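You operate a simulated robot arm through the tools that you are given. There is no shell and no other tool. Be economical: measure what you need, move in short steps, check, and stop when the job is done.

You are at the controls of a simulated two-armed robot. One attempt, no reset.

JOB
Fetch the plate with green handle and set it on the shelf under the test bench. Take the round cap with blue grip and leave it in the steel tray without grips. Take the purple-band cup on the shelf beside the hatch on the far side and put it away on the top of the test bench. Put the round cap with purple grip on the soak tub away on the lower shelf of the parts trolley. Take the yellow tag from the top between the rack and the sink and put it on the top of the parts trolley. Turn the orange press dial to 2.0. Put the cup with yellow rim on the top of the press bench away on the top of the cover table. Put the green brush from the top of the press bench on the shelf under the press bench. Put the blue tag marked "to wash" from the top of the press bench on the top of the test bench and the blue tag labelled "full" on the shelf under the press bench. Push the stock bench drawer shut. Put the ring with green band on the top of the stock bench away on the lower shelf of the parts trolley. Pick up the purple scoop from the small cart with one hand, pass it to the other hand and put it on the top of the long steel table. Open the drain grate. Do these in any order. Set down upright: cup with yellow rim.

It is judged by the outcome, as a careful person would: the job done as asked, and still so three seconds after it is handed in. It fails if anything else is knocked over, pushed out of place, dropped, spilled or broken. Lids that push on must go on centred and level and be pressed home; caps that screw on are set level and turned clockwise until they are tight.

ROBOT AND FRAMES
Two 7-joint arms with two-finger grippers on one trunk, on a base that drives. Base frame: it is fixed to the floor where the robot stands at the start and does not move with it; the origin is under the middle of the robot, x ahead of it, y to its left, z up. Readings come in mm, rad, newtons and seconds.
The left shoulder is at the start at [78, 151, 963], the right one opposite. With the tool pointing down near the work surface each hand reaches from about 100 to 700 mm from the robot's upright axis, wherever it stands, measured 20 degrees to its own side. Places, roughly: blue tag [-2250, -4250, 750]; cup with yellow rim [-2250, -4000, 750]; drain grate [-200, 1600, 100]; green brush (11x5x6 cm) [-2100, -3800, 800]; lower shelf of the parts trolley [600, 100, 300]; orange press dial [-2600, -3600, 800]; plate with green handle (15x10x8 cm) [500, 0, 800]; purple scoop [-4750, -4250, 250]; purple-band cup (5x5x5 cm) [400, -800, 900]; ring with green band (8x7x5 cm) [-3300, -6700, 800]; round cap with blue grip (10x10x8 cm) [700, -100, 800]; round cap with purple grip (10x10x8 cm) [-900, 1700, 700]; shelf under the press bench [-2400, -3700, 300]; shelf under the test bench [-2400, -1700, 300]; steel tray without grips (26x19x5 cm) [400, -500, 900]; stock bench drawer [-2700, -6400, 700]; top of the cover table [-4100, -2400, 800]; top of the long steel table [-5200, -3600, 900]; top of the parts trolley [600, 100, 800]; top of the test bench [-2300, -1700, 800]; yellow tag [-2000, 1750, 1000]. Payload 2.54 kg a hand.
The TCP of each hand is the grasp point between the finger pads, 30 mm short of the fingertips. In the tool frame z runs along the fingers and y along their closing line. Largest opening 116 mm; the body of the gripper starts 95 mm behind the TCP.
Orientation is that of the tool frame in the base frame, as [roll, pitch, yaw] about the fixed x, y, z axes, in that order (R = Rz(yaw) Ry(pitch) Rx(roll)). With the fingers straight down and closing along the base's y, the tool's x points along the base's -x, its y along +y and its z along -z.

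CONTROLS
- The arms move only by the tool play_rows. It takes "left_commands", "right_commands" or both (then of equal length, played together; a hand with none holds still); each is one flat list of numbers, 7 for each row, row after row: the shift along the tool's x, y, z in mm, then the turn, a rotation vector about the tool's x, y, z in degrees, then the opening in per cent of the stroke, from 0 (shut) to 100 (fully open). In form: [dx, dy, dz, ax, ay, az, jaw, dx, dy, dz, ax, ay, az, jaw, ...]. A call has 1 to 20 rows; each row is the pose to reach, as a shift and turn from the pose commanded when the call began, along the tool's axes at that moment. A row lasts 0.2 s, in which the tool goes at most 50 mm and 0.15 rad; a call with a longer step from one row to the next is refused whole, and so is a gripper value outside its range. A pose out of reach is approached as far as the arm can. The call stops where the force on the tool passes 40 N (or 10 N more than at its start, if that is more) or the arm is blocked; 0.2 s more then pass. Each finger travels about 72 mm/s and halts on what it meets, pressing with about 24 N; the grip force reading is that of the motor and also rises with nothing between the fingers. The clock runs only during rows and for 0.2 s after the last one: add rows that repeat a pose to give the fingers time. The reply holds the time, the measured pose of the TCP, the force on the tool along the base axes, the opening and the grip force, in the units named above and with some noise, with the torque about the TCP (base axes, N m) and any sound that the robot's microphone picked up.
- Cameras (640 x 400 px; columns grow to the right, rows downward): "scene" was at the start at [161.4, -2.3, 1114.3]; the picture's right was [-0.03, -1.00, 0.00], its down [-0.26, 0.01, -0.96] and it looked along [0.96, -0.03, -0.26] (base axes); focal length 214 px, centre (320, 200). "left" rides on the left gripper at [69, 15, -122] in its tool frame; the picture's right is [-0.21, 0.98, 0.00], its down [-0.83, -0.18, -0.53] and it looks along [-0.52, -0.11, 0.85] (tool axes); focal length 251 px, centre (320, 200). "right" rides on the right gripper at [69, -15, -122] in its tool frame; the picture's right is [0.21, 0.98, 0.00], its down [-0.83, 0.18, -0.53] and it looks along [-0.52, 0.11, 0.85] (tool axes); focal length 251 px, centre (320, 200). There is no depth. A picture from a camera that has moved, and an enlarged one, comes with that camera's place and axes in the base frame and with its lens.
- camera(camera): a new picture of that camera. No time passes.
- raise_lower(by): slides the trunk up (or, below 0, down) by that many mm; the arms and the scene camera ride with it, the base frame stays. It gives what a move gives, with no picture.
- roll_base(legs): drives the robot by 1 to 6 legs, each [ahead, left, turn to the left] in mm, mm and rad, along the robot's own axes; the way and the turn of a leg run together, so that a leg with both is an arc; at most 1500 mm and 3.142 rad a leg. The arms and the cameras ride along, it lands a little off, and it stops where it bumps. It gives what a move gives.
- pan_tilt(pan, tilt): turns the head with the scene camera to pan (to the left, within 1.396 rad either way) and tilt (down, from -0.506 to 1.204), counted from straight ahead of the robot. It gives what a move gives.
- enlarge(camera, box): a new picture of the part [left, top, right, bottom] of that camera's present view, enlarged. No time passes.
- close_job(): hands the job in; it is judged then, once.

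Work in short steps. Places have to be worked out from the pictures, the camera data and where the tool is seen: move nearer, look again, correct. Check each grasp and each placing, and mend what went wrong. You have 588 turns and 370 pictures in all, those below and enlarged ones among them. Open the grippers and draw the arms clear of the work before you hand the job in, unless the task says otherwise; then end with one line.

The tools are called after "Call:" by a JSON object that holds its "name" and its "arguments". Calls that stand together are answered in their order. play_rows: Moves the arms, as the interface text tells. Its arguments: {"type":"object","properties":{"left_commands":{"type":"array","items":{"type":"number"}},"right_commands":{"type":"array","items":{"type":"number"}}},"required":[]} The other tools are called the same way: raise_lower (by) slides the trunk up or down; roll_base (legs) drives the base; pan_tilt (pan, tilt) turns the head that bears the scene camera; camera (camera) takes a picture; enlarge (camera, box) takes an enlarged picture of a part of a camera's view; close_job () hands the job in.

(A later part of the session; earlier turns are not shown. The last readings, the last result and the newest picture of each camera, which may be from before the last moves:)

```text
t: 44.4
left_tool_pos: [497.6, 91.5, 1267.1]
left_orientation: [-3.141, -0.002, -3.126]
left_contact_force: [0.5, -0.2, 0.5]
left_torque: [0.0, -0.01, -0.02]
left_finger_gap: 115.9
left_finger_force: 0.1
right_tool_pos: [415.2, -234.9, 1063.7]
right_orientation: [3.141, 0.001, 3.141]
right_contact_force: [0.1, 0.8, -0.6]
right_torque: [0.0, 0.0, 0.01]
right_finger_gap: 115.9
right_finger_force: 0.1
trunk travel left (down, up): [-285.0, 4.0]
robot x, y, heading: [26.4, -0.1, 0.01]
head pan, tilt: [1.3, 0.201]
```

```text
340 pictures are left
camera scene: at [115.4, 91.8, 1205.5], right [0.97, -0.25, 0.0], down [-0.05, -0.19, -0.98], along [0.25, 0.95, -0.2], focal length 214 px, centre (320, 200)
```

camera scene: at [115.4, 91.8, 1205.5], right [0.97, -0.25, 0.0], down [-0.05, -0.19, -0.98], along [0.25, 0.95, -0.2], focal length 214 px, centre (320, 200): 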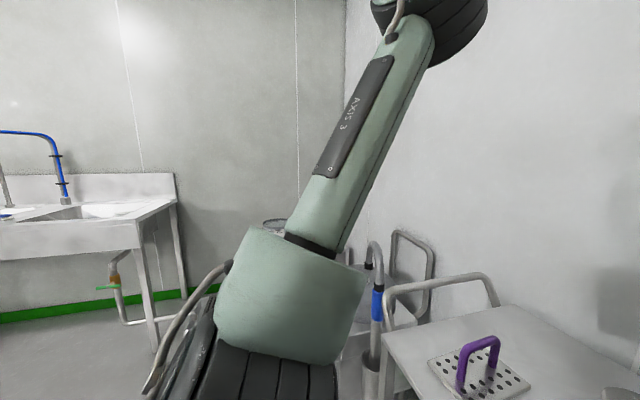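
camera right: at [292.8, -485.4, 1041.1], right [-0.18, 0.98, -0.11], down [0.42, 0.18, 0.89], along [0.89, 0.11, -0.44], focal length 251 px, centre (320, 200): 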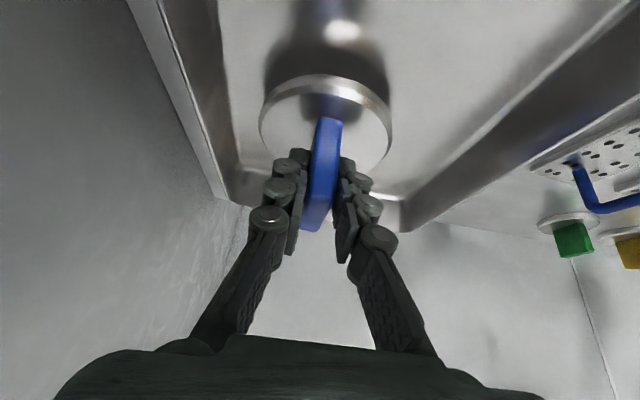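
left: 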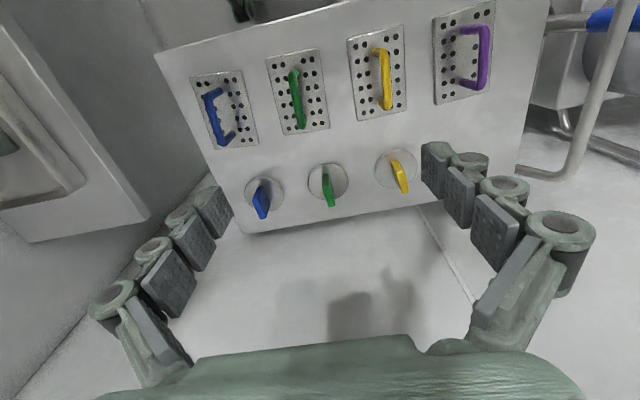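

I shift back-left away from the wall, then turn left to see the rest of the room.

Call:
{"name": "roll_base", "arguments": {"legs": [[-30, 120, 0], [0, 0, 1.57]]}}

Call:
{"name": "pan_tilt", "arguments": {"pan": 0.6, "tilt": 0.3}}

Call:
{"name": "camera", "arguments": {"camera": "scene"}}

Call:
{"name": "pan_tilt", "arguments": {"pan": -0.5, "tilt": 0.3}}

Call:
{"name": "camera", "arguments": {"camera": "scene"}}

```text
t: 50.1
left_tool_pos: [-93.3, 594.4, 1265.7]
left_orientation: [-3.14, -0.002, -1.568]
left_contact_force: [-0.7, 0.1, 0.3]
left_torque: [0.01, 0.02, 0.0]
left_finger_gap: 115.7
left_finger_force: 0.1
right_tool_pos: [232.8, 509.0, 1063.2]
right_orientation: [3.141, -0.001, -1.584]
right_contact_force: [-0.2, -0.7, 0.9]
right_torque: [-0.01, 0.01, 0.0]
right_finger_gap: 116.0
right_finger_force: 0.1
trunk travel left (down, up): [-285.0, 4.0]
robot x, y, heading: [-10.0, 114.9, 1.568]
head pan, tilt: [1.3, 0.201]
```

```text
t: 51.1
left_tool_pos: [-94.0, 594.9, 1267.0]
left_orientation: [-3.14, -0.001, -1.567]
left_contact_force: [1.4, -0.4, -0.1]
left_torque: [0.0, -0.03, -0.01]
left_finger_gap: 115.8
left_finger_force: 0.0
right_tool_pos: [232.5, 508.1, 1063.8]
right_orientation: [-3.14, 0.001, -1.586]
right_contact_force: [-0.1, 0.2, -0.1]
right_torque: [0.0, 0.02, 0.02]
right_finger_gap: 115.8
right_finger_force: 0.1
trunk travel left (down, up): [-285.0, 4.0]
robot x, y, heading: [-8.0, 121.1, 1.572]
head pan, tilt: [0.6, 0.3]
```

```text
339 pictures are left
camera scene: at [-61.0, 264.4, 1196.3], right [0.82, 0.57, 0.0], down [0.17, -0.24, -0.96], along [-0.54, 0.79, -0.3], focal length 214 px, centre (320, 200)
```

scene: 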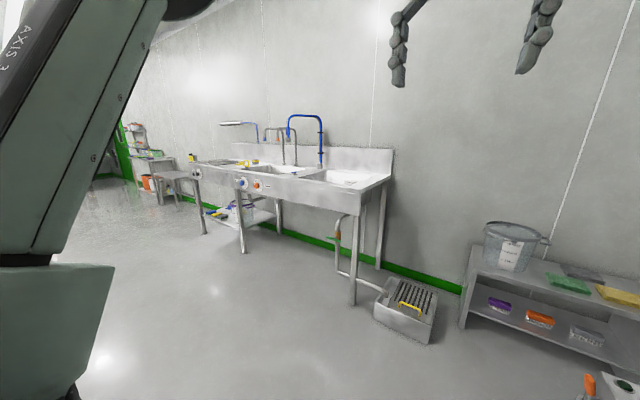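

```text
t: 52.5
left_tool_pos: [-94.0, 593.7, 1266.0]
left_orientation: [-3.138, -0.003, -1.567]
left_contact_force: [-0.1, -0.7, 0.5]
left_torque: [-0.02, -0.01, 0.01]
left_finger_gap: 115.9
left_finger_force: 0.0
right_tool_pos: [232.7, 506.9, 1064.2]
right_orientation: [-3.141, -0.001, -1.584]
right_contact_force: [-0.1, 0.3, 1.1]
right_torque: [-0.05, -0.02, -0.04]
right_finger_gap: 116.1
right_finger_force: 0.0
trunk travel left (down, up): [-285.0, 4.0]
robot x, y, heading: [-5.7, 120.0, 1.573]
head pan, tilt: [-0.499, 0.3]
```

```text
338 pictures are left
camera scene: at [36.5, 269.5, 1196.3], right [0.88, -0.48, 0.0], down [-0.14, -0.26, -0.96], along [0.46, 0.84, -0.3], focal length 214 px, centre (320, 200)
```

scene: 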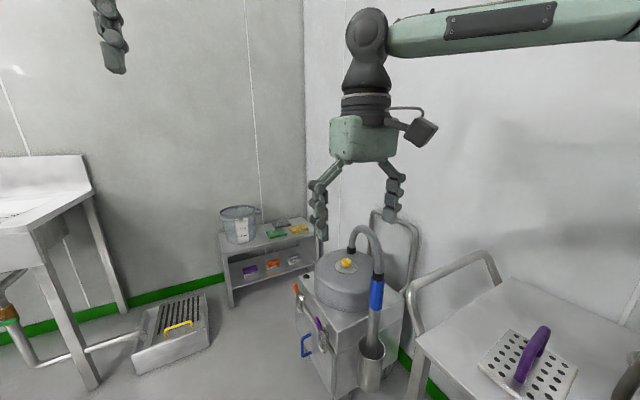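

I zoom on the drain box and the sink area.

Call:
{"name": "enlarge", "arguments": {"camera": "scene", "box": [110, 270, 240, 390]}}

Call:
{"name": "pan_tilt", "arguments": {"pan": 0.6, "tilt": 0.3}}

Call:
{"name": "enlarge", "arguments": {"camera": "scene", "box": [110, 90, 400, 270]}}

```text
3.33 times, centred on (175, 330) of scene
camera zoom: at [36.5, 269.5, 1196.3], right [0.88, -0.48, 0.0], down [-0.14, -0.26, -0.96], along [0.46, 0.84, -0.3], focal length 715 px, centre (803, -233)
```

zoom: 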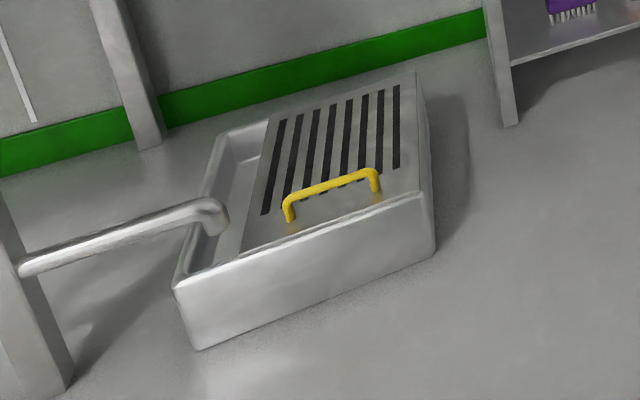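

```text
t: 53.8
left_tool_pos: [-94.4, 593.5, 1267.6]
left_orientation: [-3.138, -0.002, -1.567]
left_contact_force: [-0.5, -0.7, -0.2]
left_torque: [0.04, -0.01, 0.01]
left_finger_gap: 116.3
left_finger_force: 0.0
right_tool_pos: [231.3, 506.6, 1063.7]
right_orientation: [3.14, 0.001, -1.584]
right_contact_force: [0.0, 0.1, -0.1]
right_torque: [-0.01, -0.03, 0.01]
right_finger_gap: 115.9
right_finger_force: 0.0
trunk travel left (down, up): [-285.0, 4.0]
robot x, y, heading: [-7.4, 120.5, 1.575]
head pan, tilt: [0.6, 0.3]
```

```text
2.21 times, centred on (255, 180) of scene
camera zoom: at [-60.8, 264.5, 1196.3], right [0.82, 0.57, 0.0], down [0.17, -0.24, -0.96], along [-0.54, 0.79, -0.3], focal length 473 px, centre (463, 244)
```

zoom: 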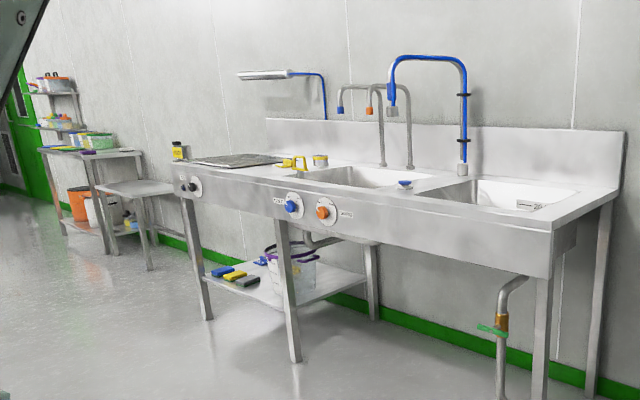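

The grate is a plate hinged at the wall side with a yellow handle on the near edge (~(-210,1480)). I drive closer.

Call:
{"name": "roll_base", "arguments": {"legs": [[450, 80, 0]]}}

Call:
{"name": "pan_tilt", "arguments": {"pan": 0.15, "tilt": 0.85}}

Call:
{"name": "camera", "arguments": {"camera": "scene"}}

```text
t: 56.5
left_tool_pos: [-172.9, 1047.2, 1267.8]
left_orientation: [-3.141, -0.003, -1.57]
left_contact_force: [0.3, 0.4, 0.4]
left_torque: [-0.03, 0.02, -0.01]
left_finger_gap: 115.9
left_finger_force: 0.0
right_tool_pos: [153.0, 959.2, 1064.9]
right_orientation: [3.141, -0.001, -1.586]
right_contact_force: [0.1, 0.4, 0.6]
right_torque: [-0.01, -0.04, 0.01]
right_finger_gap: 116.0
right_finger_force: 0.0
trunk travel left (down, up): [-285.0, 4.0]
robot x, y, heading: [-85.8, 568.6, 1.569]
head pan, tilt: [0.6, 0.3]
```

```text
t: 57.5
left_tool_pos: [-172.9, 1046.8, 1268.3]
left_orientation: [-3.139, -0.001, -1.57]
left_contact_force: [-1.0, 0.0, 0.9]
left_torque: [0.0, 0.05, 0.0]
left_finger_gap: 116.0
left_finger_force: 0.0
right_tool_pos: [154.3, 959.5, 1064.0]
right_orientation: [-3.141, 0.001, -1.585]
right_contact_force: [-0.5, 0.1, 0.4]
right_torque: [0.02, -0.02, 0.01]
right_finger_gap: 116.1
right_finger_force: 0.1
trunk travel left (down, up): [-285.0, 4.0]
robot x, y, heading: [-89.3, 571.5, 1.574]
head pan, tilt: [0.15, 0.85]
```

```text
335 pictures are left
camera scene: at [-99.7, 717.0, 1148.0], right [0.99, 0.15, 0.0], down [0.11, -0.74, -0.66], along [-0.1, 0.65, -0.75], focal length 214 px, centre (320, 200)
```

scene: 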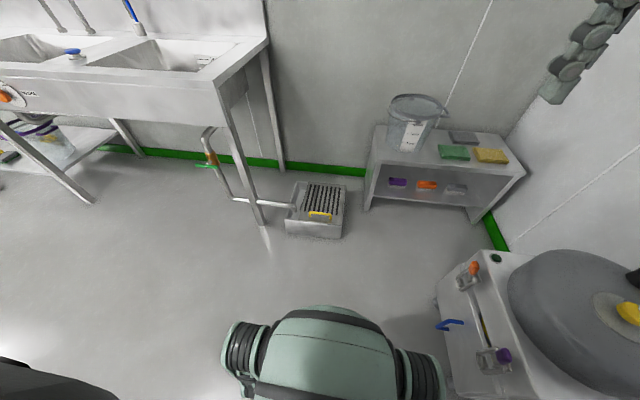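

Handle confirmed near (-213,1470). I drive up to y≈1010 and lower the trunk.

Call:
{"name": "roll_base", "arguments": {"legs": [[430, 0, 0]]}}

Call:
{"name": "raise_lower", "arguments": {"by": -285}}

Call:
{"name": "camera", "arguments": {"camera": "scene"}}

```text
t: 60.1
left_tool_pos: [-171.2, 1476.1, 1267.0]
left_orientation: [-3.14, -0.002, -1.573]
left_contact_force: [0.3, -0.2, 0.5]
left_torque: [-0.02, 0.01, 0.03]
left_finger_gap: 116.1
left_finger_force: 0.1
right_tool_pos: [155.8, 1387.8, 1064.4]
right_orientation: [3.141, 0.0, -1.59]
right_contact_force: [-0.8, -0.5, 0.7]
right_torque: [-0.01, -0.03, 0.0]
right_finger_gap: 116.1
right_finger_force: 0.1
trunk travel left (down, up): [-285.0, 4.0]
robot x, y, heading: [-84.6, 1004.5, 1.564]
head pan, tilt: [0.15, 0.85]
```

```text
t: 63.0
left_tool_pos: [-171.2, 1474.0, 980.8]
left_orientation: [-3.139, -0.002, -1.572]
left_contact_force: [-0.4, 0.5, -0.3]
left_torque: [-0.02, 0.02, 0.02]
left_finger_gap: 116.0
left_finger_force: 0.1
right_tool_pos: [154.7, 1386.9, 779.3]
right_orientation: [-3.141, 0.0, -1.59]
right_contact_force: [-0.9, -0.2, -0.5]
right_torque: [0.01, -0.03, 0.0]
right_finger_gap: 116.1
right_finger_force: 0.0
trunk travel left (down, up): [0.0, 289.0]
robot x, y, heading: [-87.1, 1002.5, 1.568]
head pan, tilt: [0.15, 0.85]
```

```text
334 pictures are left
camera scene: at [-98.5, 1145.1, 863.0], right [0.99, 0.15, 0.0], down [0.11, -0.74, -0.66], along [-0.1, 0.65, -0.75], focal length 214 px, centre (320, 200)
```

scene: 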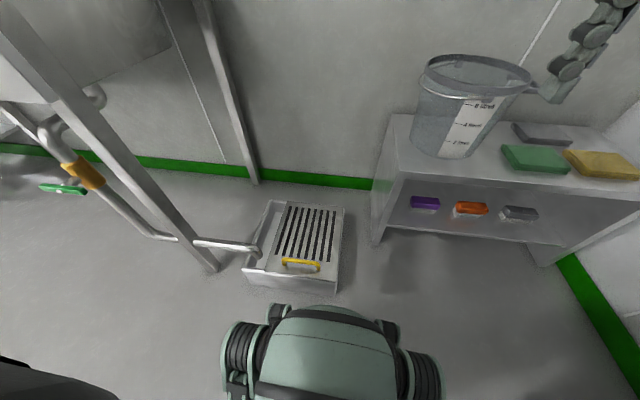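

I turn the left hand 90° (closing along y) and lower it above the handle.

Call:
{"name": "play_rows", "arguments": {"left_commands": [2, 3, 40, 0, 0, -6, 100, 4, 6, 80, 0, 0, -12, 100, 6, 9, 120, 0, 0, -18, 100, 8, 12, 160, 0, 0, -24, 100, 10, 15, 200, 0, 0, -30, 100, 12, 18, 240, 0, 0, -37, 100, 14, 21, 280, 0, 0, -43, 100, 16, 24, 320, 0, 0, -50, 100, 18, 27, 360, 0, 0, -57, 100, 20, 30, 400, 0, 0, -64, 100, 22, 33, 440, 0, 0, -71, 100, 24, 36, 480, 0, 0, -78, 100, 26, 39, 520, 0, 0, -84, 100, 28, 42, 560, 0, 0, -90, 100]}}

Call:
{"name": "camera", "arguments": {"camera": "left"}}

Call:
{"name": "camera", "arguments": {"camera": "scene"}}

```text
t: 66.0
left_tool_pos: [-211.7, 1446.3, 421.5]
left_orientation: [3.139, -0.001, -0.001]
left_contact_force: [0.4, 1.4, 0.2]
left_torque: [0.0, 0.01, -0.03]
left_finger_gap: 116.1
left_finger_force: 0.1
right_tool_pos: [155.5, 1387.5, 779.1]
right_orientation: [-3.141, 0.0, -1.59]
right_contact_force: [-0.1, -0.2, -0.6]
right_torque: [0.02, -0.01, 0.0]
right_finger_gap: 116.1
right_finger_force: 0.0
trunk travel left (down, up): [0.0, 289.0]
robot x, y, heading: [-89.9, 998.5, 1.567]
head pan, tilt: [0.15, 0.85]
```

```text
333 pictures are left
camera left: at [-141.3, 1431.3, 546.2], right [-0.21, -0.98, 0.0], down [-0.83, 0.18, 0.53], along [-0.52, 0.11, -0.85], focal length 251 px, centre (320, 200)
```

left: 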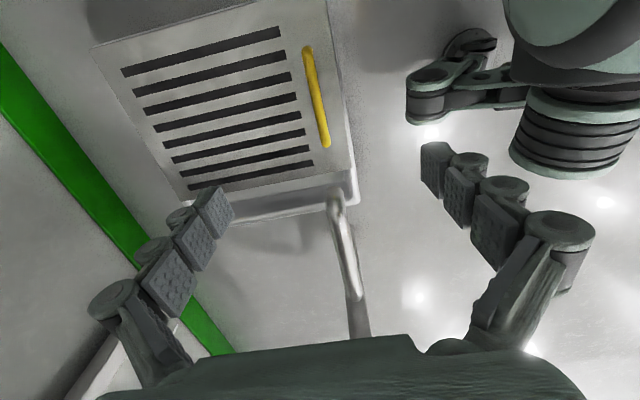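

```text
332 pictures are left
camera scene: at [-98.4, 1145.1, 863.0], right [0.99, 0.15, 0.0], down [0.11, -0.74, -0.66], along [-0.1, 0.65, -0.75], focal length 214 px, centre (320, 200)
```

scene: 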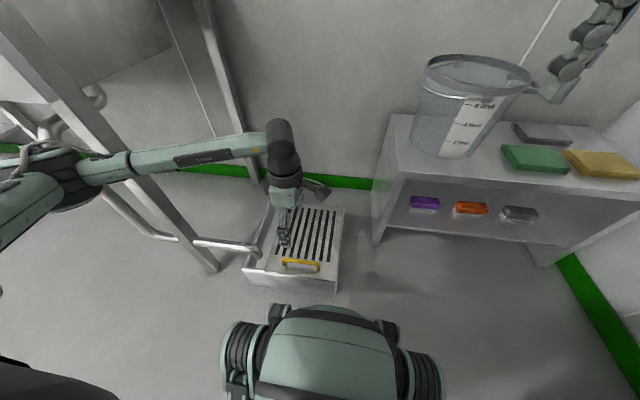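

Handle lies along x at about (-212,1453). Descend to z≈210 and look again.

Call:
{"name": "play_rows", "arguments": {"left_commands": [0, -2, 45, 0, 0, 0, 60, 0, -4, 90, 0, 0, 0, 60, -1, -6, 135, 0, 0, 0, 60, -1, -7, 180, 0, 0, 0, 60, -1, -7, 210, 0, 0, 0, 60]}}

Call:
{"name": "camera", "arguments": {"camera": "left"}}

```text
t: 67.2
left_tool_pos: [-212.1, 1452.0, 212.6]
left_orientation: [3.138, -0.003, -0.002]
left_contact_force: [-0.2, 0.6, 0.2]
left_torque: [0.01, 0.01, 0.03]
left_finger_gap: 69.5
left_finger_force: 0.1
right_tool_pos: [155.1, 1386.0, 778.3]
right_orientation: [-3.141, 0.001, -1.589]
right_contact_force: [0.7, -1.0, -0.2]
right_torque: [0.03, 0.04, 0.03]
right_finger_gap: 115.7
right_finger_force: 0.1
trunk travel left (down, up): [0.0, 289.0]
robot x, y, heading: [-83.9, 998.7, 1.567]
head pan, tilt: [0.15, 0.85]
```

```text
331 pictures are left
camera left: at [-142.6, 1436.6, 335.7], right [-0.22, -0.98, 0.0], down [-0.83, 0.18, 0.53], along [-0.52, 0.11, -0.85], focal length 251 px, centre (320, 200)
```

left: 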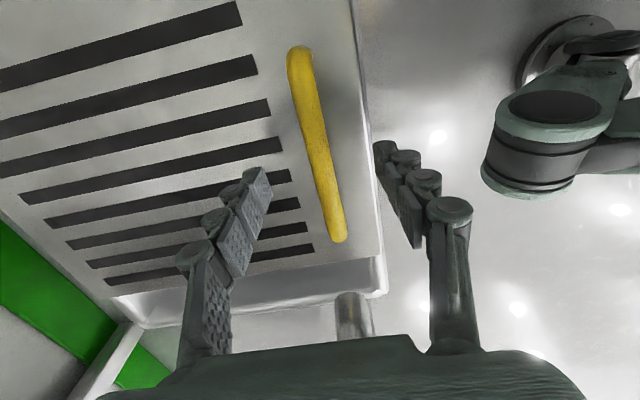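

The handle bar seems at z≈160–190. Lower to TCP z≈172 with force check and look.

Call:
{"name": "play_rows", "arguments": {"left_commands": [0, 0, 15, 0, 0, 0, 60, 0, 0, 30, 0, 0, 0, 60, 0, 0, 40, 0, 0, 0, 60]}}

Call:
{"name": "camera", "arguments": {"camera": "left"}}

Call:
{"name": "enlarge", "arguments": {"camera": "scene", "box": [230, 180, 350, 300]}}

```text
t: 68.0
left_tool_pos: [-213.2, 1454.4, 175.0]
left_orientation: [-3.137, -0.002, -0.001]
left_contact_force: [-2.4, -1.3, 18.1]
left_torque: [0.13, 0.09, 0.23]
left_finger_gap: 72.9
left_finger_force: 2.2
right_tool_pos: [155.3, 1385.2, 780.8]
right_orientation: [3.139, 0.002, -1.59]
right_contact_force: [0.4, -0.8, 0.6]
right_torque: [0.03, 0.03, 0.0]
right_finger_gap: 116.1
right_finger_force: 0.0
trunk travel left (down, up): [0.0, 289.0]
robot x, y, heading: [-91.5, 1002.7, 1.569]
head pan, tilt: [0.15, 0.85]
```

```text
330 pictures are left
camera left: at [-143.2, 1437.7, 299.5], right [-0.22, -0.98, 0.0], down [-0.83, 0.18, 0.53], along [-0.52, 0.12, -0.85], focal length 251 px, centre (320, 200)
```

left: 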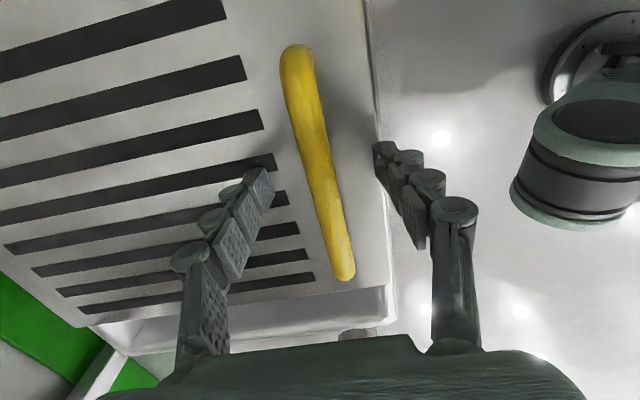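

```text
3.33 times, centred on (290, 240) of scene
camera zoom: at [-98.2, 1143.8, 864.1], right [0.99, 0.15, 0.0], down [0.11, -0.74, -0.66], along [-0.1, 0.65, -0.75], focal length 715 px, centre (420, 67)
```

zoom: 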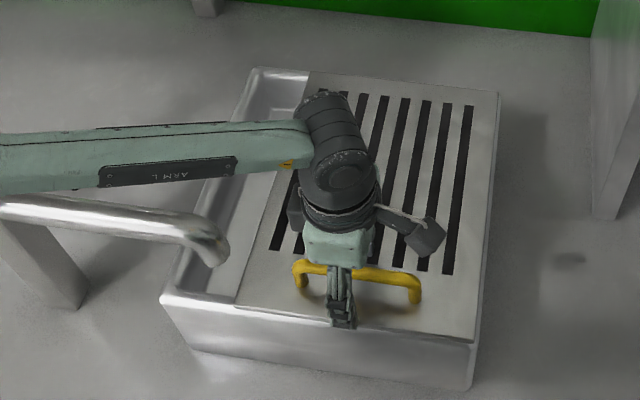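

Fingertips reached the grate plate (z≈145). Lift a few mm and close on the bar.

Call:
{"name": "play_rows", "arguments": {"left_commands": [0, 0, -7, 0, 0, 0, 60, 0, 0, -7, 0, 0, 0, 20, 0, 0, -7, 0, 0, 0, 0, 0, 0, -7, 0, 0, 0, 0, 0, 0, -7, 0, 0, 0, 0]}}

Call:
{"name": "camera", "arguments": {"camera": "left"}}

```text
t: 69.2
left_tool_pos: [-212.7, 1450.1, 180.8]
left_orientation: [3.137, -0.002, -0.003]
left_contact_force: [-1.1, -15.0, 21.1]
left_torque: [0.16, -0.17, 0.15]
left_finger_gap: 11.8
left_finger_force: 37.2
right_tool_pos: [156.7, 1386.4, 779.2]
right_orientation: [3.141, 0.002, -1.591]
right_contact_force: [-0.5, -0.3, -0.4]
right_torque: [-0.02, 0.01, -0.02]
right_finger_gap: 115.9
right_finger_force: 0.1
trunk travel left (down, up): [0.0, 289.0]
robot x, y, heading: [-88.9, 997.1, 1.57]
head pan, tilt: [0.15, 0.85]
```

```text
328 pictures are left
camera left: at [-142.9, 1434.9, 303.3], right [-0.22, -0.98, 0.0], down [-0.83, 0.19, 0.53], along [-0.52, 0.11, -0.85], focal length 251 px, centre (320, 200)
```

left: 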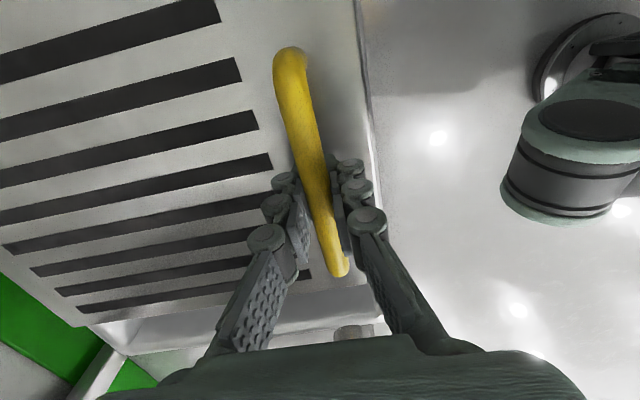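

Gripped on the bar. I re-seat slightly (4 mm forward, 5 mm up), then try lifting the grate along its arc about the far hinge (y≈1738).

Call:
{"name": "play_rows", "arguments": {"left_commands": [0, 0, 0, 0, 0, 0, 20, 0, -3, -5, 0, 0, 0, 20, 0, -3, -5, 0, 0, 0, 0, 0, -3, -5, 0, 0, 0, 0, 0, -4, -10, 1, 0, 0, 0, 0, -5, -17, 2, 0, 0, 0, 0, -7, -26, 3, 0, 0, 0, 0, -9, -36, 4, 0, 0, 0, 0, -12, -46, 5, 0, 0, 0, 0, -14, -54, 6, 0, 0, 0]}}

Call:
{"name": "camera", "arguments": {"camera": "left"}}

Call:
{"name": "enlarge", "arguments": {"camera": "scene", "box": [230, 180, 350, 300]}}

```text
t: 71.4
left_tool_pos: [-212.1, 1462.5, 231.6]
left_orientation: [-3.047, 0.0, -0.002]
left_contact_force: [-7.1, -34.2, 6.8]
left_torque: [0.14, -0.17, 0.05]
left_finger_gap: 12.1
left_finger_force: 36.9
right_tool_pos: [155.5, 1386.0, 779.3]
right_orientation: [3.141, 0.001, -1.589]
right_contact_force: [-0.5, 0.0, -0.4]
right_torque: [0.01, 0.0, 0.0]
right_finger_gap: 115.9
right_finger_force: 0.1
trunk travel left (down, up): [0.0, 289.0]
robot x, y, heading: [-86.9, 999.9, 1.568]
head pan, tilt: [0.15, 0.85]
```

```text
327 pictures are left
camera left: at [-143.4, 1436.1, 353.1], right [-0.22, -0.97, -0.09], down [-0.83, 0.13, 0.55], along [-0.52, 0.19, -0.83], focal length 251 px, centre (320, 200)
```

left: 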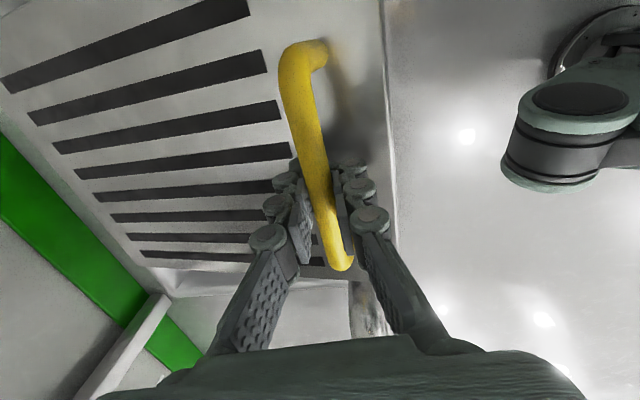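

```text
3.33 times, centred on (290, 240) of scene
camera zoom: at [-98.4, 1145.0, 863.0], right [0.99, 0.15, 0.0], down [0.11, -0.74, -0.66], along [-0.1, 0.65, -0.75], focal length 715 px, centre (420, 67)
```

zoom: 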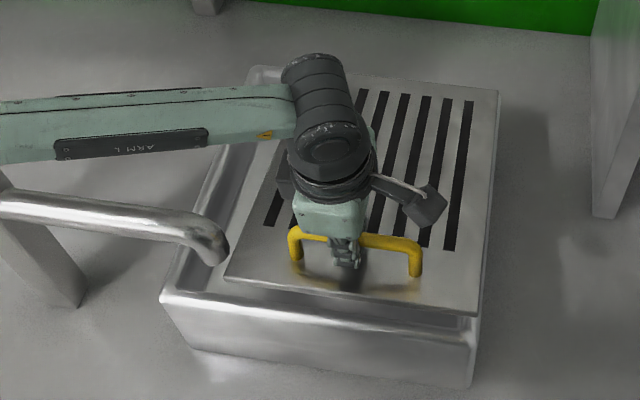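

The grate lifts about its far hinge, but I push forward too hard (−34 N). I continue the arc with less forward travel.

Call:
{"name": "play_rows", "arguments": {"left_commands": [0, 4, -10, 1, 0, 0, 0, 0, -3.5, -24, 3, 0, 0, 0, 0, -10, -35, 4.5, 0, 0, 0, 0, -17, -46.5, 6, 0, 0, 0, 0, -24, -57, 8, 0, 0, 0, 0, -32, -67, 10, 0, 0, 0]}}

```text
t: 72.8
left_tool_pos: [-214.3, 1489.5, 302.3]
left_orientation: [-2.872, -0.002, -0.003]
left_contact_force: [2.4, 13.0, -12.1]
left_torque: [0.02, 0.1, 0.28]
left_finger_gap: 12.4
left_finger_force: 38.7
right_tool_pos: [155.6, 1386.4, 780.2]
right_orientation: [3.141, 0.0, -1.589]
right_contact_force: [0.2, 0.3, 0.4]
right_torque: [0.01, -0.02, -0.02]
right_finger_gap: 116.0
right_finger_force: 0.1
trunk travel left (down, up): [0.0, 289.0]
robot x, y, heading: [-87.3, 999.4, 1.565]
head pan, tilt: [0.15, 0.85]
```

Call:
{"name": "play_rows", "arguments": {"left_commands": [0, -11, -9, 1.5, 0, 0, 0, 0, -22.7, -18.2, 3, 0, 0, 0, 0, -34, -26, 4.5, 0, 0, 0, 0, -45, -34, 6, 0, 0, 0, 0, -57, -41.5, 7.5, 0, 0, 0, 0, -68.4, -48.5, 9, 0, 0, 0]}}

Call:
{"name": "camera", "arguments": {"camera": "scene"}}

```text
t: 74.2
left_tool_pos: [-213.4, 1545.4, 366.1]
left_orientation: [-2.712, -0.004, -0.003]
left_contact_force: [6.1, 11.4, -18.2]
left_torque: [-0.18, -0.05, 0.03]
left_finger_gap: 13.0
left_finger_force: 38.4
right_tool_pos: [155.3, 1388.2, 778.9]
right_orientation: [3.141, -0.002, -1.59]
right_contact_force: [0.6, 0.0, -0.7]
right_torque: [0.0, 0.0, 0.01]
right_finger_gap: 116.2
right_finger_force: 0.0
trunk travel left (down, up): [0.0, 289.0]
robot x, y, heading: [-91.3, 1000.0, 1.568]
head pan, tilt: [0.15, 0.85]
```

```text
325 pictures are left
camera scene: at [-98.6, 1146.3, 862.4], right [0.99, 0.15, 0.0], down [0.11, -0.74, -0.66], along [-0.1, 0.65, -0.75], focal length 214 px, centre (320, 200)
```

scene: 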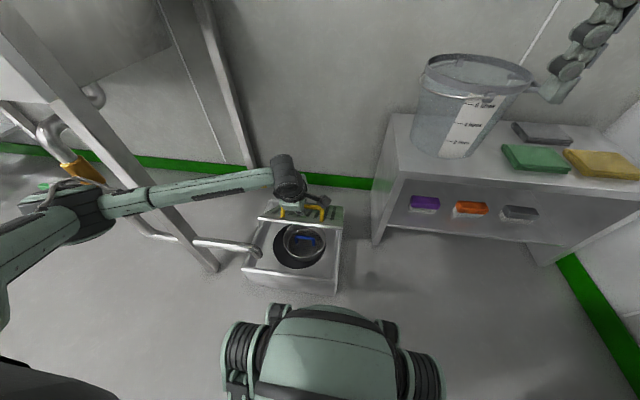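

Call:
{"name": "play_rows", "arguments": {"left_commands": [0, -15, -4.5, 0, 0, 0, 0, 0, -30, -8.6, 1, 0, 0, 0, 0, -46, -11.5, 2, 0, 0, 0, 0, -62, -14.3, 3, 0, 0, 0, 0, -78, -15.7, 4, 0, 0, 0, 0, -94, -17, 5, 0, 0, 0, 0, -110, -16.5, 6, 0, 0, 0, 0, -126, -16, 7, 0, 0, 0]}}

Call:
{"name": "camera", "arguments": {"camera": "scene"}}

```text
t: 76.0
left_tool_pos: [-214.1, 1651.5, 432.4]
left_orientation: [-2.59, 0.001, 0.001]
left_contact_force: [-0.9, 3.1, -16.7]
left_torque: [-0.09, 0.09, 0.13]
left_finger_gap: 12.5
left_finger_force: 39.5
right_tool_pos: [154.9, 1388.1, 777.5]
right_orientation: [-3.141, -0.001, -1.588]
right_contact_force: [0.3, 0.7, 0.6]
right_torque: [0.0, 0.05, 0.02]
right_finger_gap: 116.0
right_finger_force: 0.2
trunk travel left (down, up): [0.0, 289.0]
robot x, y, heading: [-85.9, 1000.9, 1.573]
head pan, tilt: [0.15, 0.85]
```

```text
324 pictures are left
camera scene: at [-98.7, 1146.3, 862.5], right [0.99, 0.15, 0.0], down [0.11, -0.74, -0.66], along [-0.1, 0.65, -0.75], focal length 214 px, centre (320, 200)
```

scene: 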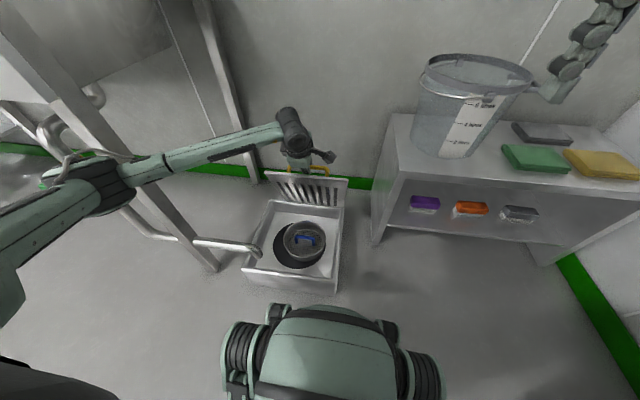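

θ≈62°. For reach I advance the base in a small step while holding.

Call:
{"name": "roll_base", "arguments": {"legs": [[30, 0, 0]]}}

Call:
{"name": "play_rows", "arguments": {"left_commands": [0, -5, -7, -2, 0, 0, 0, 0, -5, -7, -2, 0, 0, 0]}}

```text
t: 76.8
left_tool_pos: [-213.1, 1681.8, 441.1]
left_orientation: [-2.576, -0.002, -0.001]
left_contact_force: [-9.8, -4.5, 17.5]
left_torque: [0.13, -0.03, -0.1]
left_finger_gap: 12.4
left_finger_force: 39.1
right_tool_pos: [155.3, 1415.6, 780.8]
right_orientation: [3.141, 0.002, -1.591]
right_contact_force: [0.5, -0.8, -0.1]
right_torque: [-0.02, -0.03, 0.03]
right_finger_gap: 115.9
right_finger_force: 0.0
trunk travel left (down, up): [0.0, 289.0]
robot x, y, heading: [-87.3, 1028.7, 1.564]
head pan, tilt: [0.15, 0.85]
```

```text
t: 77.5
left_tool_pos: [-213.7, 1681.2, 440.4]
left_orientation: [-2.624, -0.002, -0.002]
left_contact_force: [4.6, 3.1, -28.6]
left_torque: [-0.07, -0.07, 0.02]
left_finger_gap: 12.7
left_finger_force: 39.5
right_tool_pos: [154.6, 1418.3, 777.5]
right_orientation: [3.141, -0.004, -1.591]
right_contact_force: [-0.1, 0.9, -0.8]
right_torque: [0.01, 0.02, -0.06]
right_finger_gap: 116.0
right_finger_force: 0.1
trunk travel left (down, up): [0.0, 289.0]
robot x, y, heading: [-90.1, 1029.6, 1.563]
head pan, tilt: [0.15, 0.85]
```

Call:
{"name": "roll_base", "arguments": {"legs": [[35, 0, 0]]}}

Call:
{"name": "camera", "arguments": {"camera": "scene"}}

```text
t: 78.3
left_tool_pos: [-214.2, 1718.5, 446.4]
left_orientation: [-2.615, -0.001, 0.0]
left_contact_force: [1.2, 0.0, -11.8]
left_torque: [0.05, 0.19, 0.01]
left_finger_gap: 12.7
left_finger_force: 39.1
right_tool_pos: [154.6, 1450.4, 779.6]
right_orientation: [-3.14, -0.001, -1.59]
right_contact_force: [-0.1, 0.2, -0.5]
right_torque: [-0.02, -0.01, -0.02]
right_finger_gap: 116.1
right_finger_force: 0.0
trunk travel left (down, up): [0.0, 289.0]
robot x, y, heading: [-86.1, 1061.9, 1.568]
head pan, tilt: [0.15, 0.85]
```

```text
323 pictures are left
camera scene: at [-98.6, 1210.3, 862.8], right [0.99, 0.15, 0.0], down [0.11, -0.74, -0.66], along [-0.1, 0.65, -0.75], focal length 214 px, centre (320, 200)
```

scene: 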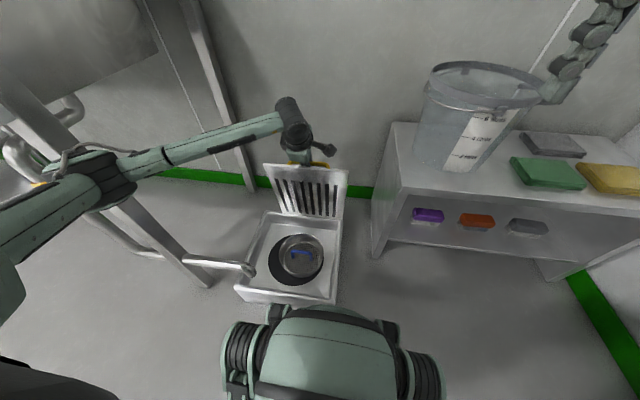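

Call:
{"name": "play_rows", "arguments": {"left_commands": [0, -15, 7, -2, 0, 0, 0, 0, -30, 14, -4, 0, 0, 0, 0, -43, 22, -6, 0, 0, 0, 0, -57, 31, -8, 0, 0, 0, 0, -70, 41, -10, 0, 0, 0, 0, -83, 50.5, -12, 0, 0, 0]}}

Call:
{"name": "camera", "arguments": {"camera": "scene"}}

Call:
{"name": "camera", "arguments": {"camera": "left"}}

```text
t: 79.7
left_tool_pos: [-213.1, 1807.2, 440.0]
left_orientation: [-2.854, -0.003, 0.002]
left_contact_force: [3.3, -35.8, 2.2]
left_torque: [-10.8, -0.5, -0.35]
left_finger_gap: 12.0
left_finger_force: 38.9
right_tool_pos: [155.5, 1451.7, 780.1]
right_orientation: [-3.141, 0.001, -1.589]
right_contact_force: [0.1, 0.2, -0.5]
right_torque: [0.0, 0.01, 0.01]
right_finger_gap: 116.0
right_finger_force: 0.0
trunk travel left (down, up): [0.0, 289.0]
robot x, y, heading: [-86.6, 1064.2, 1.567]
head pan, tilt: [0.15, 0.85]
```

```text
322 pictures are left
camera scene: at [-98.4, 1209.6, 862.8], right [0.99, 0.15, 0.0], down [0.11, -0.74, -0.66], along [-0.1, 0.65, -0.75], focal length 214 px, centre (320, 200)
```

scene: 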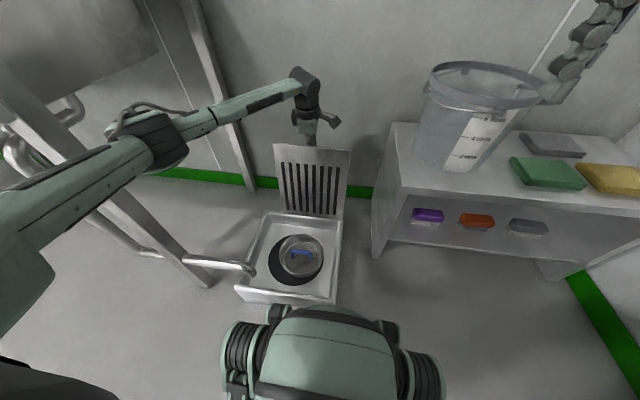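

```text
321 pictures are left
camera left: at [-144.2, 1758.3, 553.4], right [-0.21, -0.94, -0.28], down [-0.83, 0.02, 0.56], along [-0.52, 0.35, -0.78], focal length 251 px, centre (320, 200)
```

left: 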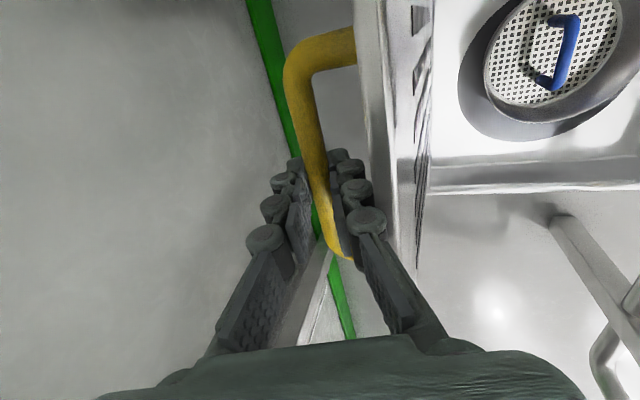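

The plate is vertical (~91°) with strong reaction, probably near its stop. I ease back slightly and open the fingers a little to see if it stays.

Call:
{"name": "play_rows", "arguments": {"left_commands": [0, 3, 0, 0, 0, 0, 0, 0, 5, 0, 0, 0, 0, 5, 0, 5, 0, 0, 0, 0, 14, 0, 5, 0, 0, 0, 0, 18]}}

Call:
{"name": "camera", "arguments": {"camera": "left"}}

```text
t: 80.7
left_tool_pos: [-212.5, 1807.0, 444.3]
left_orientation: [-2.832, -0.002, 0.002]
left_contact_force: [5.6, -23.8, 17.5]
left_torque: [-8.39, 0.98, 0.22]
left_finger_gap: 33.0
left_finger_force: 8.7
right_tool_pos: [155.0, 1450.7, 779.3]
right_orientation: [3.141, 0.001, -1.591]
right_contact_force: [0.1, -1.1, 0.6]
right_torque: [0.03, -0.03, 0.02]
right_finger_gap: 116.1
right_finger_force: 0.2
trunk travel left (down, up): [0.0, 289.0]
robot x, y, heading: [-84.9, 1067.3, 1.57]
head pan, tilt: [0.15, 0.85]
```

```text
320 pictures are left
camera left: at [-144.4, 1755.9, 558.6], right [-0.21, -0.93, -0.3], down [-0.83, 0.01, 0.56], along [-0.52, 0.36, -0.77], focal length 251 px, centre (320, 200)
```

left: 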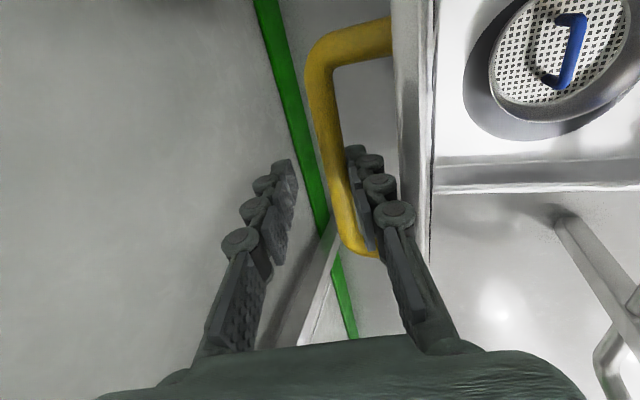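

One finger is wedged between bar and plate. I withdraw upward carefully while watching the plate.

Call:
{"name": "play_rows", "arguments": {"left_commands": [0, -2, -8, 0, 0, 0, 18, 0, -5, -17, 0, 0, 0, 18, 0, -8, -27, 0, 0, 0, 18]}}

Call:
{"name": "camera", "arguments": {"camera": "left"}}

```text
t: 81.3
left_tool_pos: [-214.9, 1802.8, 445.3]
left_orientation: [-2.852, 0.002, -0.003]
left_contact_force: [0.6, -6.6, -14.6]
left_torque: [-0.99, -0.06, 0.02]
left_finger_gap: 27.7
left_finger_force: 5.8
right_tool_pos: [155.0, 1453.0, 777.8]
right_orientation: [-3.141, -0.003, -1.591]
right_contact_force: [-0.7, 0.9, -1.0]
right_torque: [-0.02, -0.02, 0.01]
right_finger_gap: 115.9
right_finger_force: 0.0
trunk travel left (down, up): [0.0, 289.0]
robot x, y, heading: [-86.2, 1065.8, 1.566]
head pan, tilt: [0.15, 0.85]
stopped in row 3 (left hand): the force on the tool passed its limit at 45 N (the readings are from after the stop); the commanded pose is now the measured one
```

```text
319 pictures are left
camera left: at [-143.8, 1752.6, 558.4], right [-0.22, -0.94, -0.28], down [-0.82, 0.02, 0.57], along [-0.52, 0.35, -0.78], focal length 251 px, centre (320, 200)
```

left: 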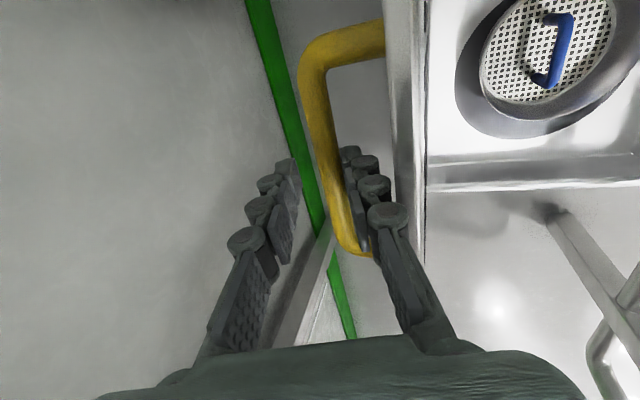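

The finger is hooked against the bar. I shift the hand 6 mm back and align more upright, then check forces.

Call:
{"name": "play_rows", "arguments": {"left_commands": [0, 4, 0, -3, 0, 0, 16, 0, 6, 0, -6, 0, 0, 16, 0, 6, 0, -8, 0, 0, 16]}}

Call:
{"name": "enlarge", "arguments": {"camera": "left", "box": [200, 0, 460, 360]}}

```text
t: 82.2
left_tool_pos: [-212.7, 1799.9, 450.3]
left_orientation: [-2.978, -0.001, -0.002]
left_contact_force: [0.1, 0.5, 1.3]
left_torque: [0.0, -0.01, -0.01]
left_finger_gap: 18.0
left_finger_force: 0.1
right_tool_pos: [155.5, 1451.6, 778.9]
right_orientation: [3.141, 0.001, -1.589]
right_contact_force: [0.4, -0.7, -0.2]
right_torque: [0.01, 0.01, 0.01]
right_finger_gap: 115.7
right_finger_force: 0.1
trunk travel left (down, up): [0.0, 289.0]
robot x, y, heading: [-88.9, 1062.0, 1.567]
head pan, tilt: [0.15, 0.85]
```

```text
1.11 times, centred on (330, 180) of left
camera zoom: at [-144.1, 1764.9, 569.8], right [-0.22, -0.96, -0.16], down [-0.83, 0.09, 0.56], along [-0.52, 0.25, -0.82], focal length 279 px, centre (309, 222)
```

zoom: 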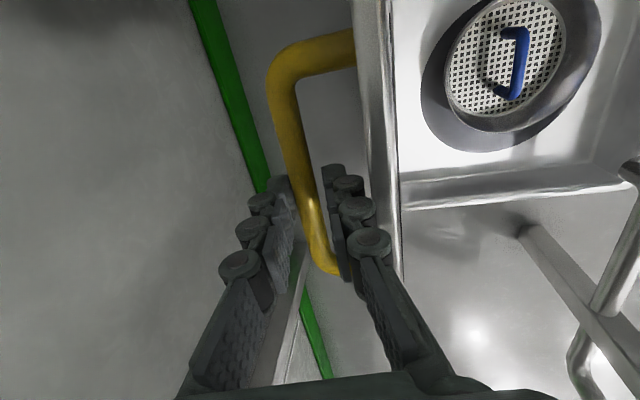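

Forces are zero and the plate stays open by itself. Withdraw upward.

Call:
{"name": "play_rows", "arguments": {"left_commands": [0, -1.5, -10, 0, 0, 0, 16, 0, -3, -20, 0, 0, 0, 16, 0, -5, -30, 0, 0, 0, 16, 0, -6.5, -40, 0, 0, 0, 16, 0, -9, -55, 0, 0, 0, 16, 0, -12, -75, 0, 0, 0, 16, 0, -16, -100, 0, 0, 0, 16]}}

Call:
{"name": "camera", "arguments": {"camera": "left"}}

Call:
{"name": "camera", "arguments": {"camera": "scene"}}

```text
t: 83.8
left_tool_pos: [-214.7, 1799.4, 549.6]
left_orientation: [-2.978, 0.003, -0.002]
left_contact_force: [0.2, 0.9, 0.4]
left_torque: [0.01, 0.02, 0.01]
left_finger_gap: 18.4
left_finger_force: 0.0
right_tool_pos: [154.9, 1451.4, 779.3]
right_orientation: [-3.141, 0.002, -1.59]
right_contact_force: [0.1, 0.5, 0.5]
right_torque: [-0.03, 0.02, 0.02]
right_finger_gap: 115.9
right_finger_force: 0.1
trunk travel left (down, up): [0.0, 289.0]
robot x, y, heading: [-85.3, 1065.4, 1.571]
head pan, tilt: [0.15, 0.85]
```

```text
317 pictures are left
camera left: at [-143.7, 1764.2, 669.8], right [-0.22, -0.96, -0.16], down [-0.83, 0.09, 0.56], along [-0.52, 0.25, -0.82], focal length 251 px, centre (320, 200)
```

left: 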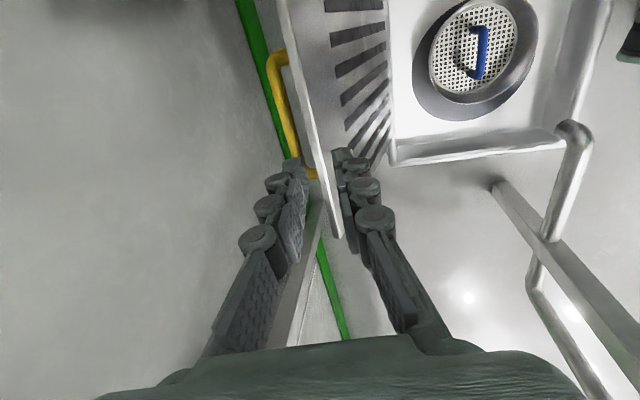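

```text
316 pictures are left
camera scene: at [-98.4, 1209.8, 862.8], right [0.99, 0.15, 0.0], down [0.11, -0.74, -0.66], along [-0.1, 0.65, -0.75], focal length 214 px, centre (320, 200)
```

scene: 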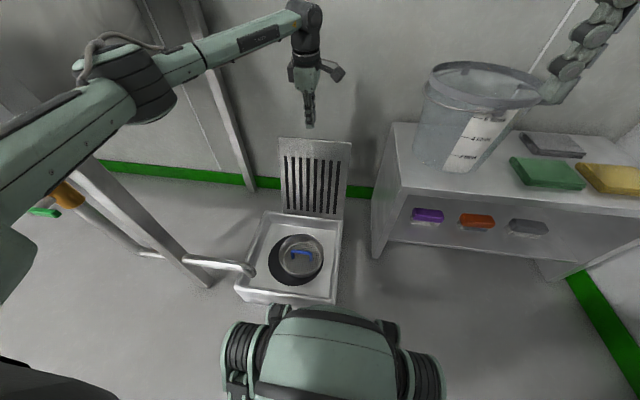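

The grate is open and resting past vertical. Raise the trunk and back away, restoring the left hand.

Call:
{"name": "raise_lower", "arguments": {"by": 285}}

Call:
{"name": "roll_base", "arguments": {"legs": [[-450, 0, 0]]}}

Call:
{"name": "play_rows", "arguments": {"left_commands": [0, 20, -40, -4, 0, 0, 50, 0, 50, -80, -9, 0, 0, 100, 0, 80, -110, -9, 0, 8, 100, 0, 110, -140, -9, 0, 16, 100, 0, 140, -170, -9, 0, 24, 100, 0, 170, -200, -9, 0, 32, 100, 0, 200, -230, -9, 0, 40, 100, 0, 230, -260, -9, 0, 48, 100, 0, 250, -290, -9, 0, 56, 100, 0, 260, -320, -9, 0, 64, 100, 0, 260, -350, -9, 0, 72, 100, 0, 260, -380, -9, 0, 80, 100, 0, 260, -400, -9, 0, 90, 100]}}

Call:
{"name": "camera", "arguments": {"camera": "scene"}}

```text
t: 86.6
left_tool_pos: [-214.1, 1799.2, 835.2]
left_orientation: [-2.979, 0.002, -0.002]
left_contact_force: [-0.2, 0.1, 0.5]
left_torque: [0.04, 0.01, -0.02]
left_finger_gap: 18.6
left_finger_force: 0.1
right_tool_pos: [155.1, 1450.7, 1063.9]
right_orientation: [-3.142, 0.001, -1.59]
right_contact_force: [0.1, -0.3, -1.0]
right_torque: [-0.01, 0.04, -0.02]
right_finger_gap: 116.0
right_finger_force: 0.1
trunk travel left (down, up): [-285.0, 4.0]
robot x, y, heading: [-88.6, 1064.6, 1.57]
head pan, tilt: [0.15, 0.85]
```

```text
t: 89.3
left_tool_pos: [-211.8, 1353.8, 834.9]
left_orientation: [-2.978, 0.003, -0.007]
left_contact_force: [0.0, -0.3, 1.0]
left_torque: [0.03, -0.01, 0.01]
left_finger_gap: 18.7
left_finger_force: 0.0
right_tool_pos: [154.4, 1003.9, 1066.1]
right_orientation: [3.141, 0.001, -1.596]
right_contact_force: [-0.1, -0.5, -0.3]
right_torque: [0.0, 0.0, -0.01]
right_finger_gap: 116.2
right_finger_force: 0.1
trunk travel left (down, up): [-285.0, 4.0]
robot x, y, heading: [-91.9, 615.3, 1.563]
head pan, tilt: [0.15, 0.85]
```

```text
refused: row 13 steps farther than a row can; nothing moved
```

```text
315 pictures are left
camera scene: at [-100.2, 763.5, 1148.0], right [0.99, 0.14, 0.0], down [0.11, -0.74, -0.66], along [-0.09, 0.65, -0.75], focal length 214 px, centre (320, 200)
```

scene: 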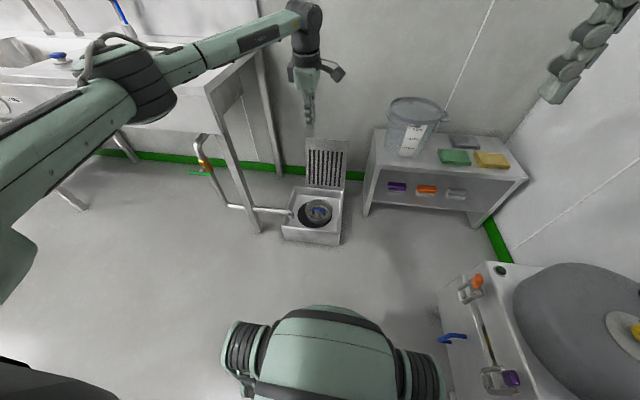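

Restore the left arm pose.

Call:
{"name": "play_rows", "arguments": {"left_commands": [0, 20, -40, -4, 0, 0, 50, 0, 50, -80, -9, 0, 0, 100, 0, 80, -110, -9, 0, 7, 100, 0, 110, -140, -9, 0, 14, 100, 0, 140, -170, -9, 0, 21, 100, 0, 170, -200, -9, 0, 28, 100, 0, 200, -230, -9, 0, 35, 100, 0, 230, -260, -9, 0, 42, 100, 0, 250, -290, -9, 0, 49, 100, 0, 260, -320, -9, 0, 56, 100, 0, 260, -340, -9, 0, 63, 100, 0, 260, -350, -9, 0, 70, 100, 0, 260, -350, -9, 0, 77, 100, 0, 260, -350, -9, 0, 84, 100, 0, 260, -350, -9, 0, 89, 100]}}

Call:
{"name": "roll_base", "arguments": {"legs": [[-350, 200, 0], [0, 0, 0.9]]}}

Call:
{"name": "pan_tilt", "arguments": {"pan": -0.2, "tilt": 0.3}}

Call:
{"name": "camera", "arguments": {"camera": "scene"}}

```text
t: 92.5
left_tool_pos: [-214.6, 1041.6, 1140.0]
left_orientation: [3.042, 0.065, -1.559]
left_contact_force: [-0.5, -0.3, -0.8]
left_torque: [-0.01, 0.0, 0.02]
left_finger_gap: 116.0
left_finger_force: 0.1
right_tool_pos: [154.5, 1004.1, 1063.9]
right_orientation: [-3.141, 0.0, -1.595]
right_contact_force: [0.5, -0.5, 1.1]
right_torque: [0.0, 0.02, 0.0]
right_finger_gap: 116.2
right_finger_force: 0.0
trunk travel left (down, up): [-285.0, 4.0]
robot x, y, heading: [-90.2, 615.3, 1.56]
head pan, tilt: [0.15, 0.85]
```

```text
t: 97.5
left_tool_pos: [-703.1, 435.0, 1138.3]
left_orientation: [3.042, 0.063, -0.654]
left_contact_force: [-0.1, -0.7, 0.0]
left_torque: [-0.01, -0.02, 0.01]
left_finger_gap: 116.1
left_finger_force: 0.1
right_tool_pos: [-445.5, 702.0, 1064.2]
right_orientation: [3.142, 0.0, -0.694]
right_contact_force: [1.0, -0.4, -0.2]
right_torque: [0.01, 0.02, 0.0]
right_finger_gap: 115.9
right_finger_force: 0.1
trunk travel left (down, up): [-285.0, 4.0]
robot x, y, heading: [-292.9, 268.4, 2.467]
head pan, tilt: [0.15, 0.85]
```

```text
t: 98.5
left_tool_pos: [-702.5, 436.1, 1139.0]
left_orientation: [3.043, 0.064, -0.655]
left_contact_force: [0.0, 0.0, 0.4]
left_torque: [-0.04, 0.02, -0.02]
left_finger_gap: 116.1
left_finger_force: 0.2
right_tool_pos: [-446.1, 702.1, 1063.8]
right_orientation: [-3.141, -0.002, -0.691]
right_contact_force: [0.6, 0.4, 1.1]
right_torque: [0.02, 0.01, 0.0]
right_finger_gap: 116.2
right_finger_force: 0.1
trunk travel left (down, up): [-285.0, 4.0]
robot x, y, heading: [-291.2, 273.7, 2.464]
head pan, tilt: [-0.201, 0.3]
```

```text
314 pictures are left
camera scene: at [-406.9, 385.2, 1196.2], right [0.77, 0.64, 0.0], down [0.19, -0.23, -0.95], along [-0.61, 0.73, -0.3], focal length 214 px, centre (320, 200)
```

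scene: 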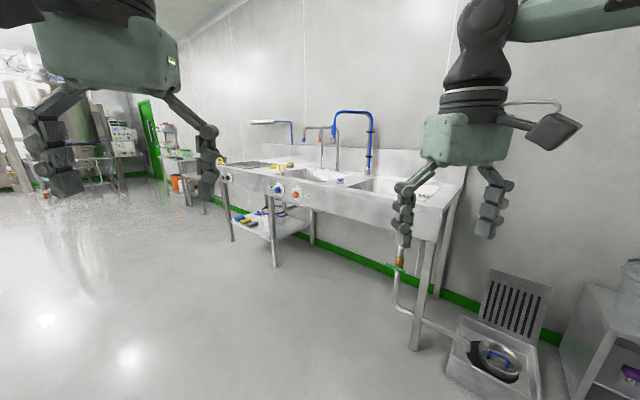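

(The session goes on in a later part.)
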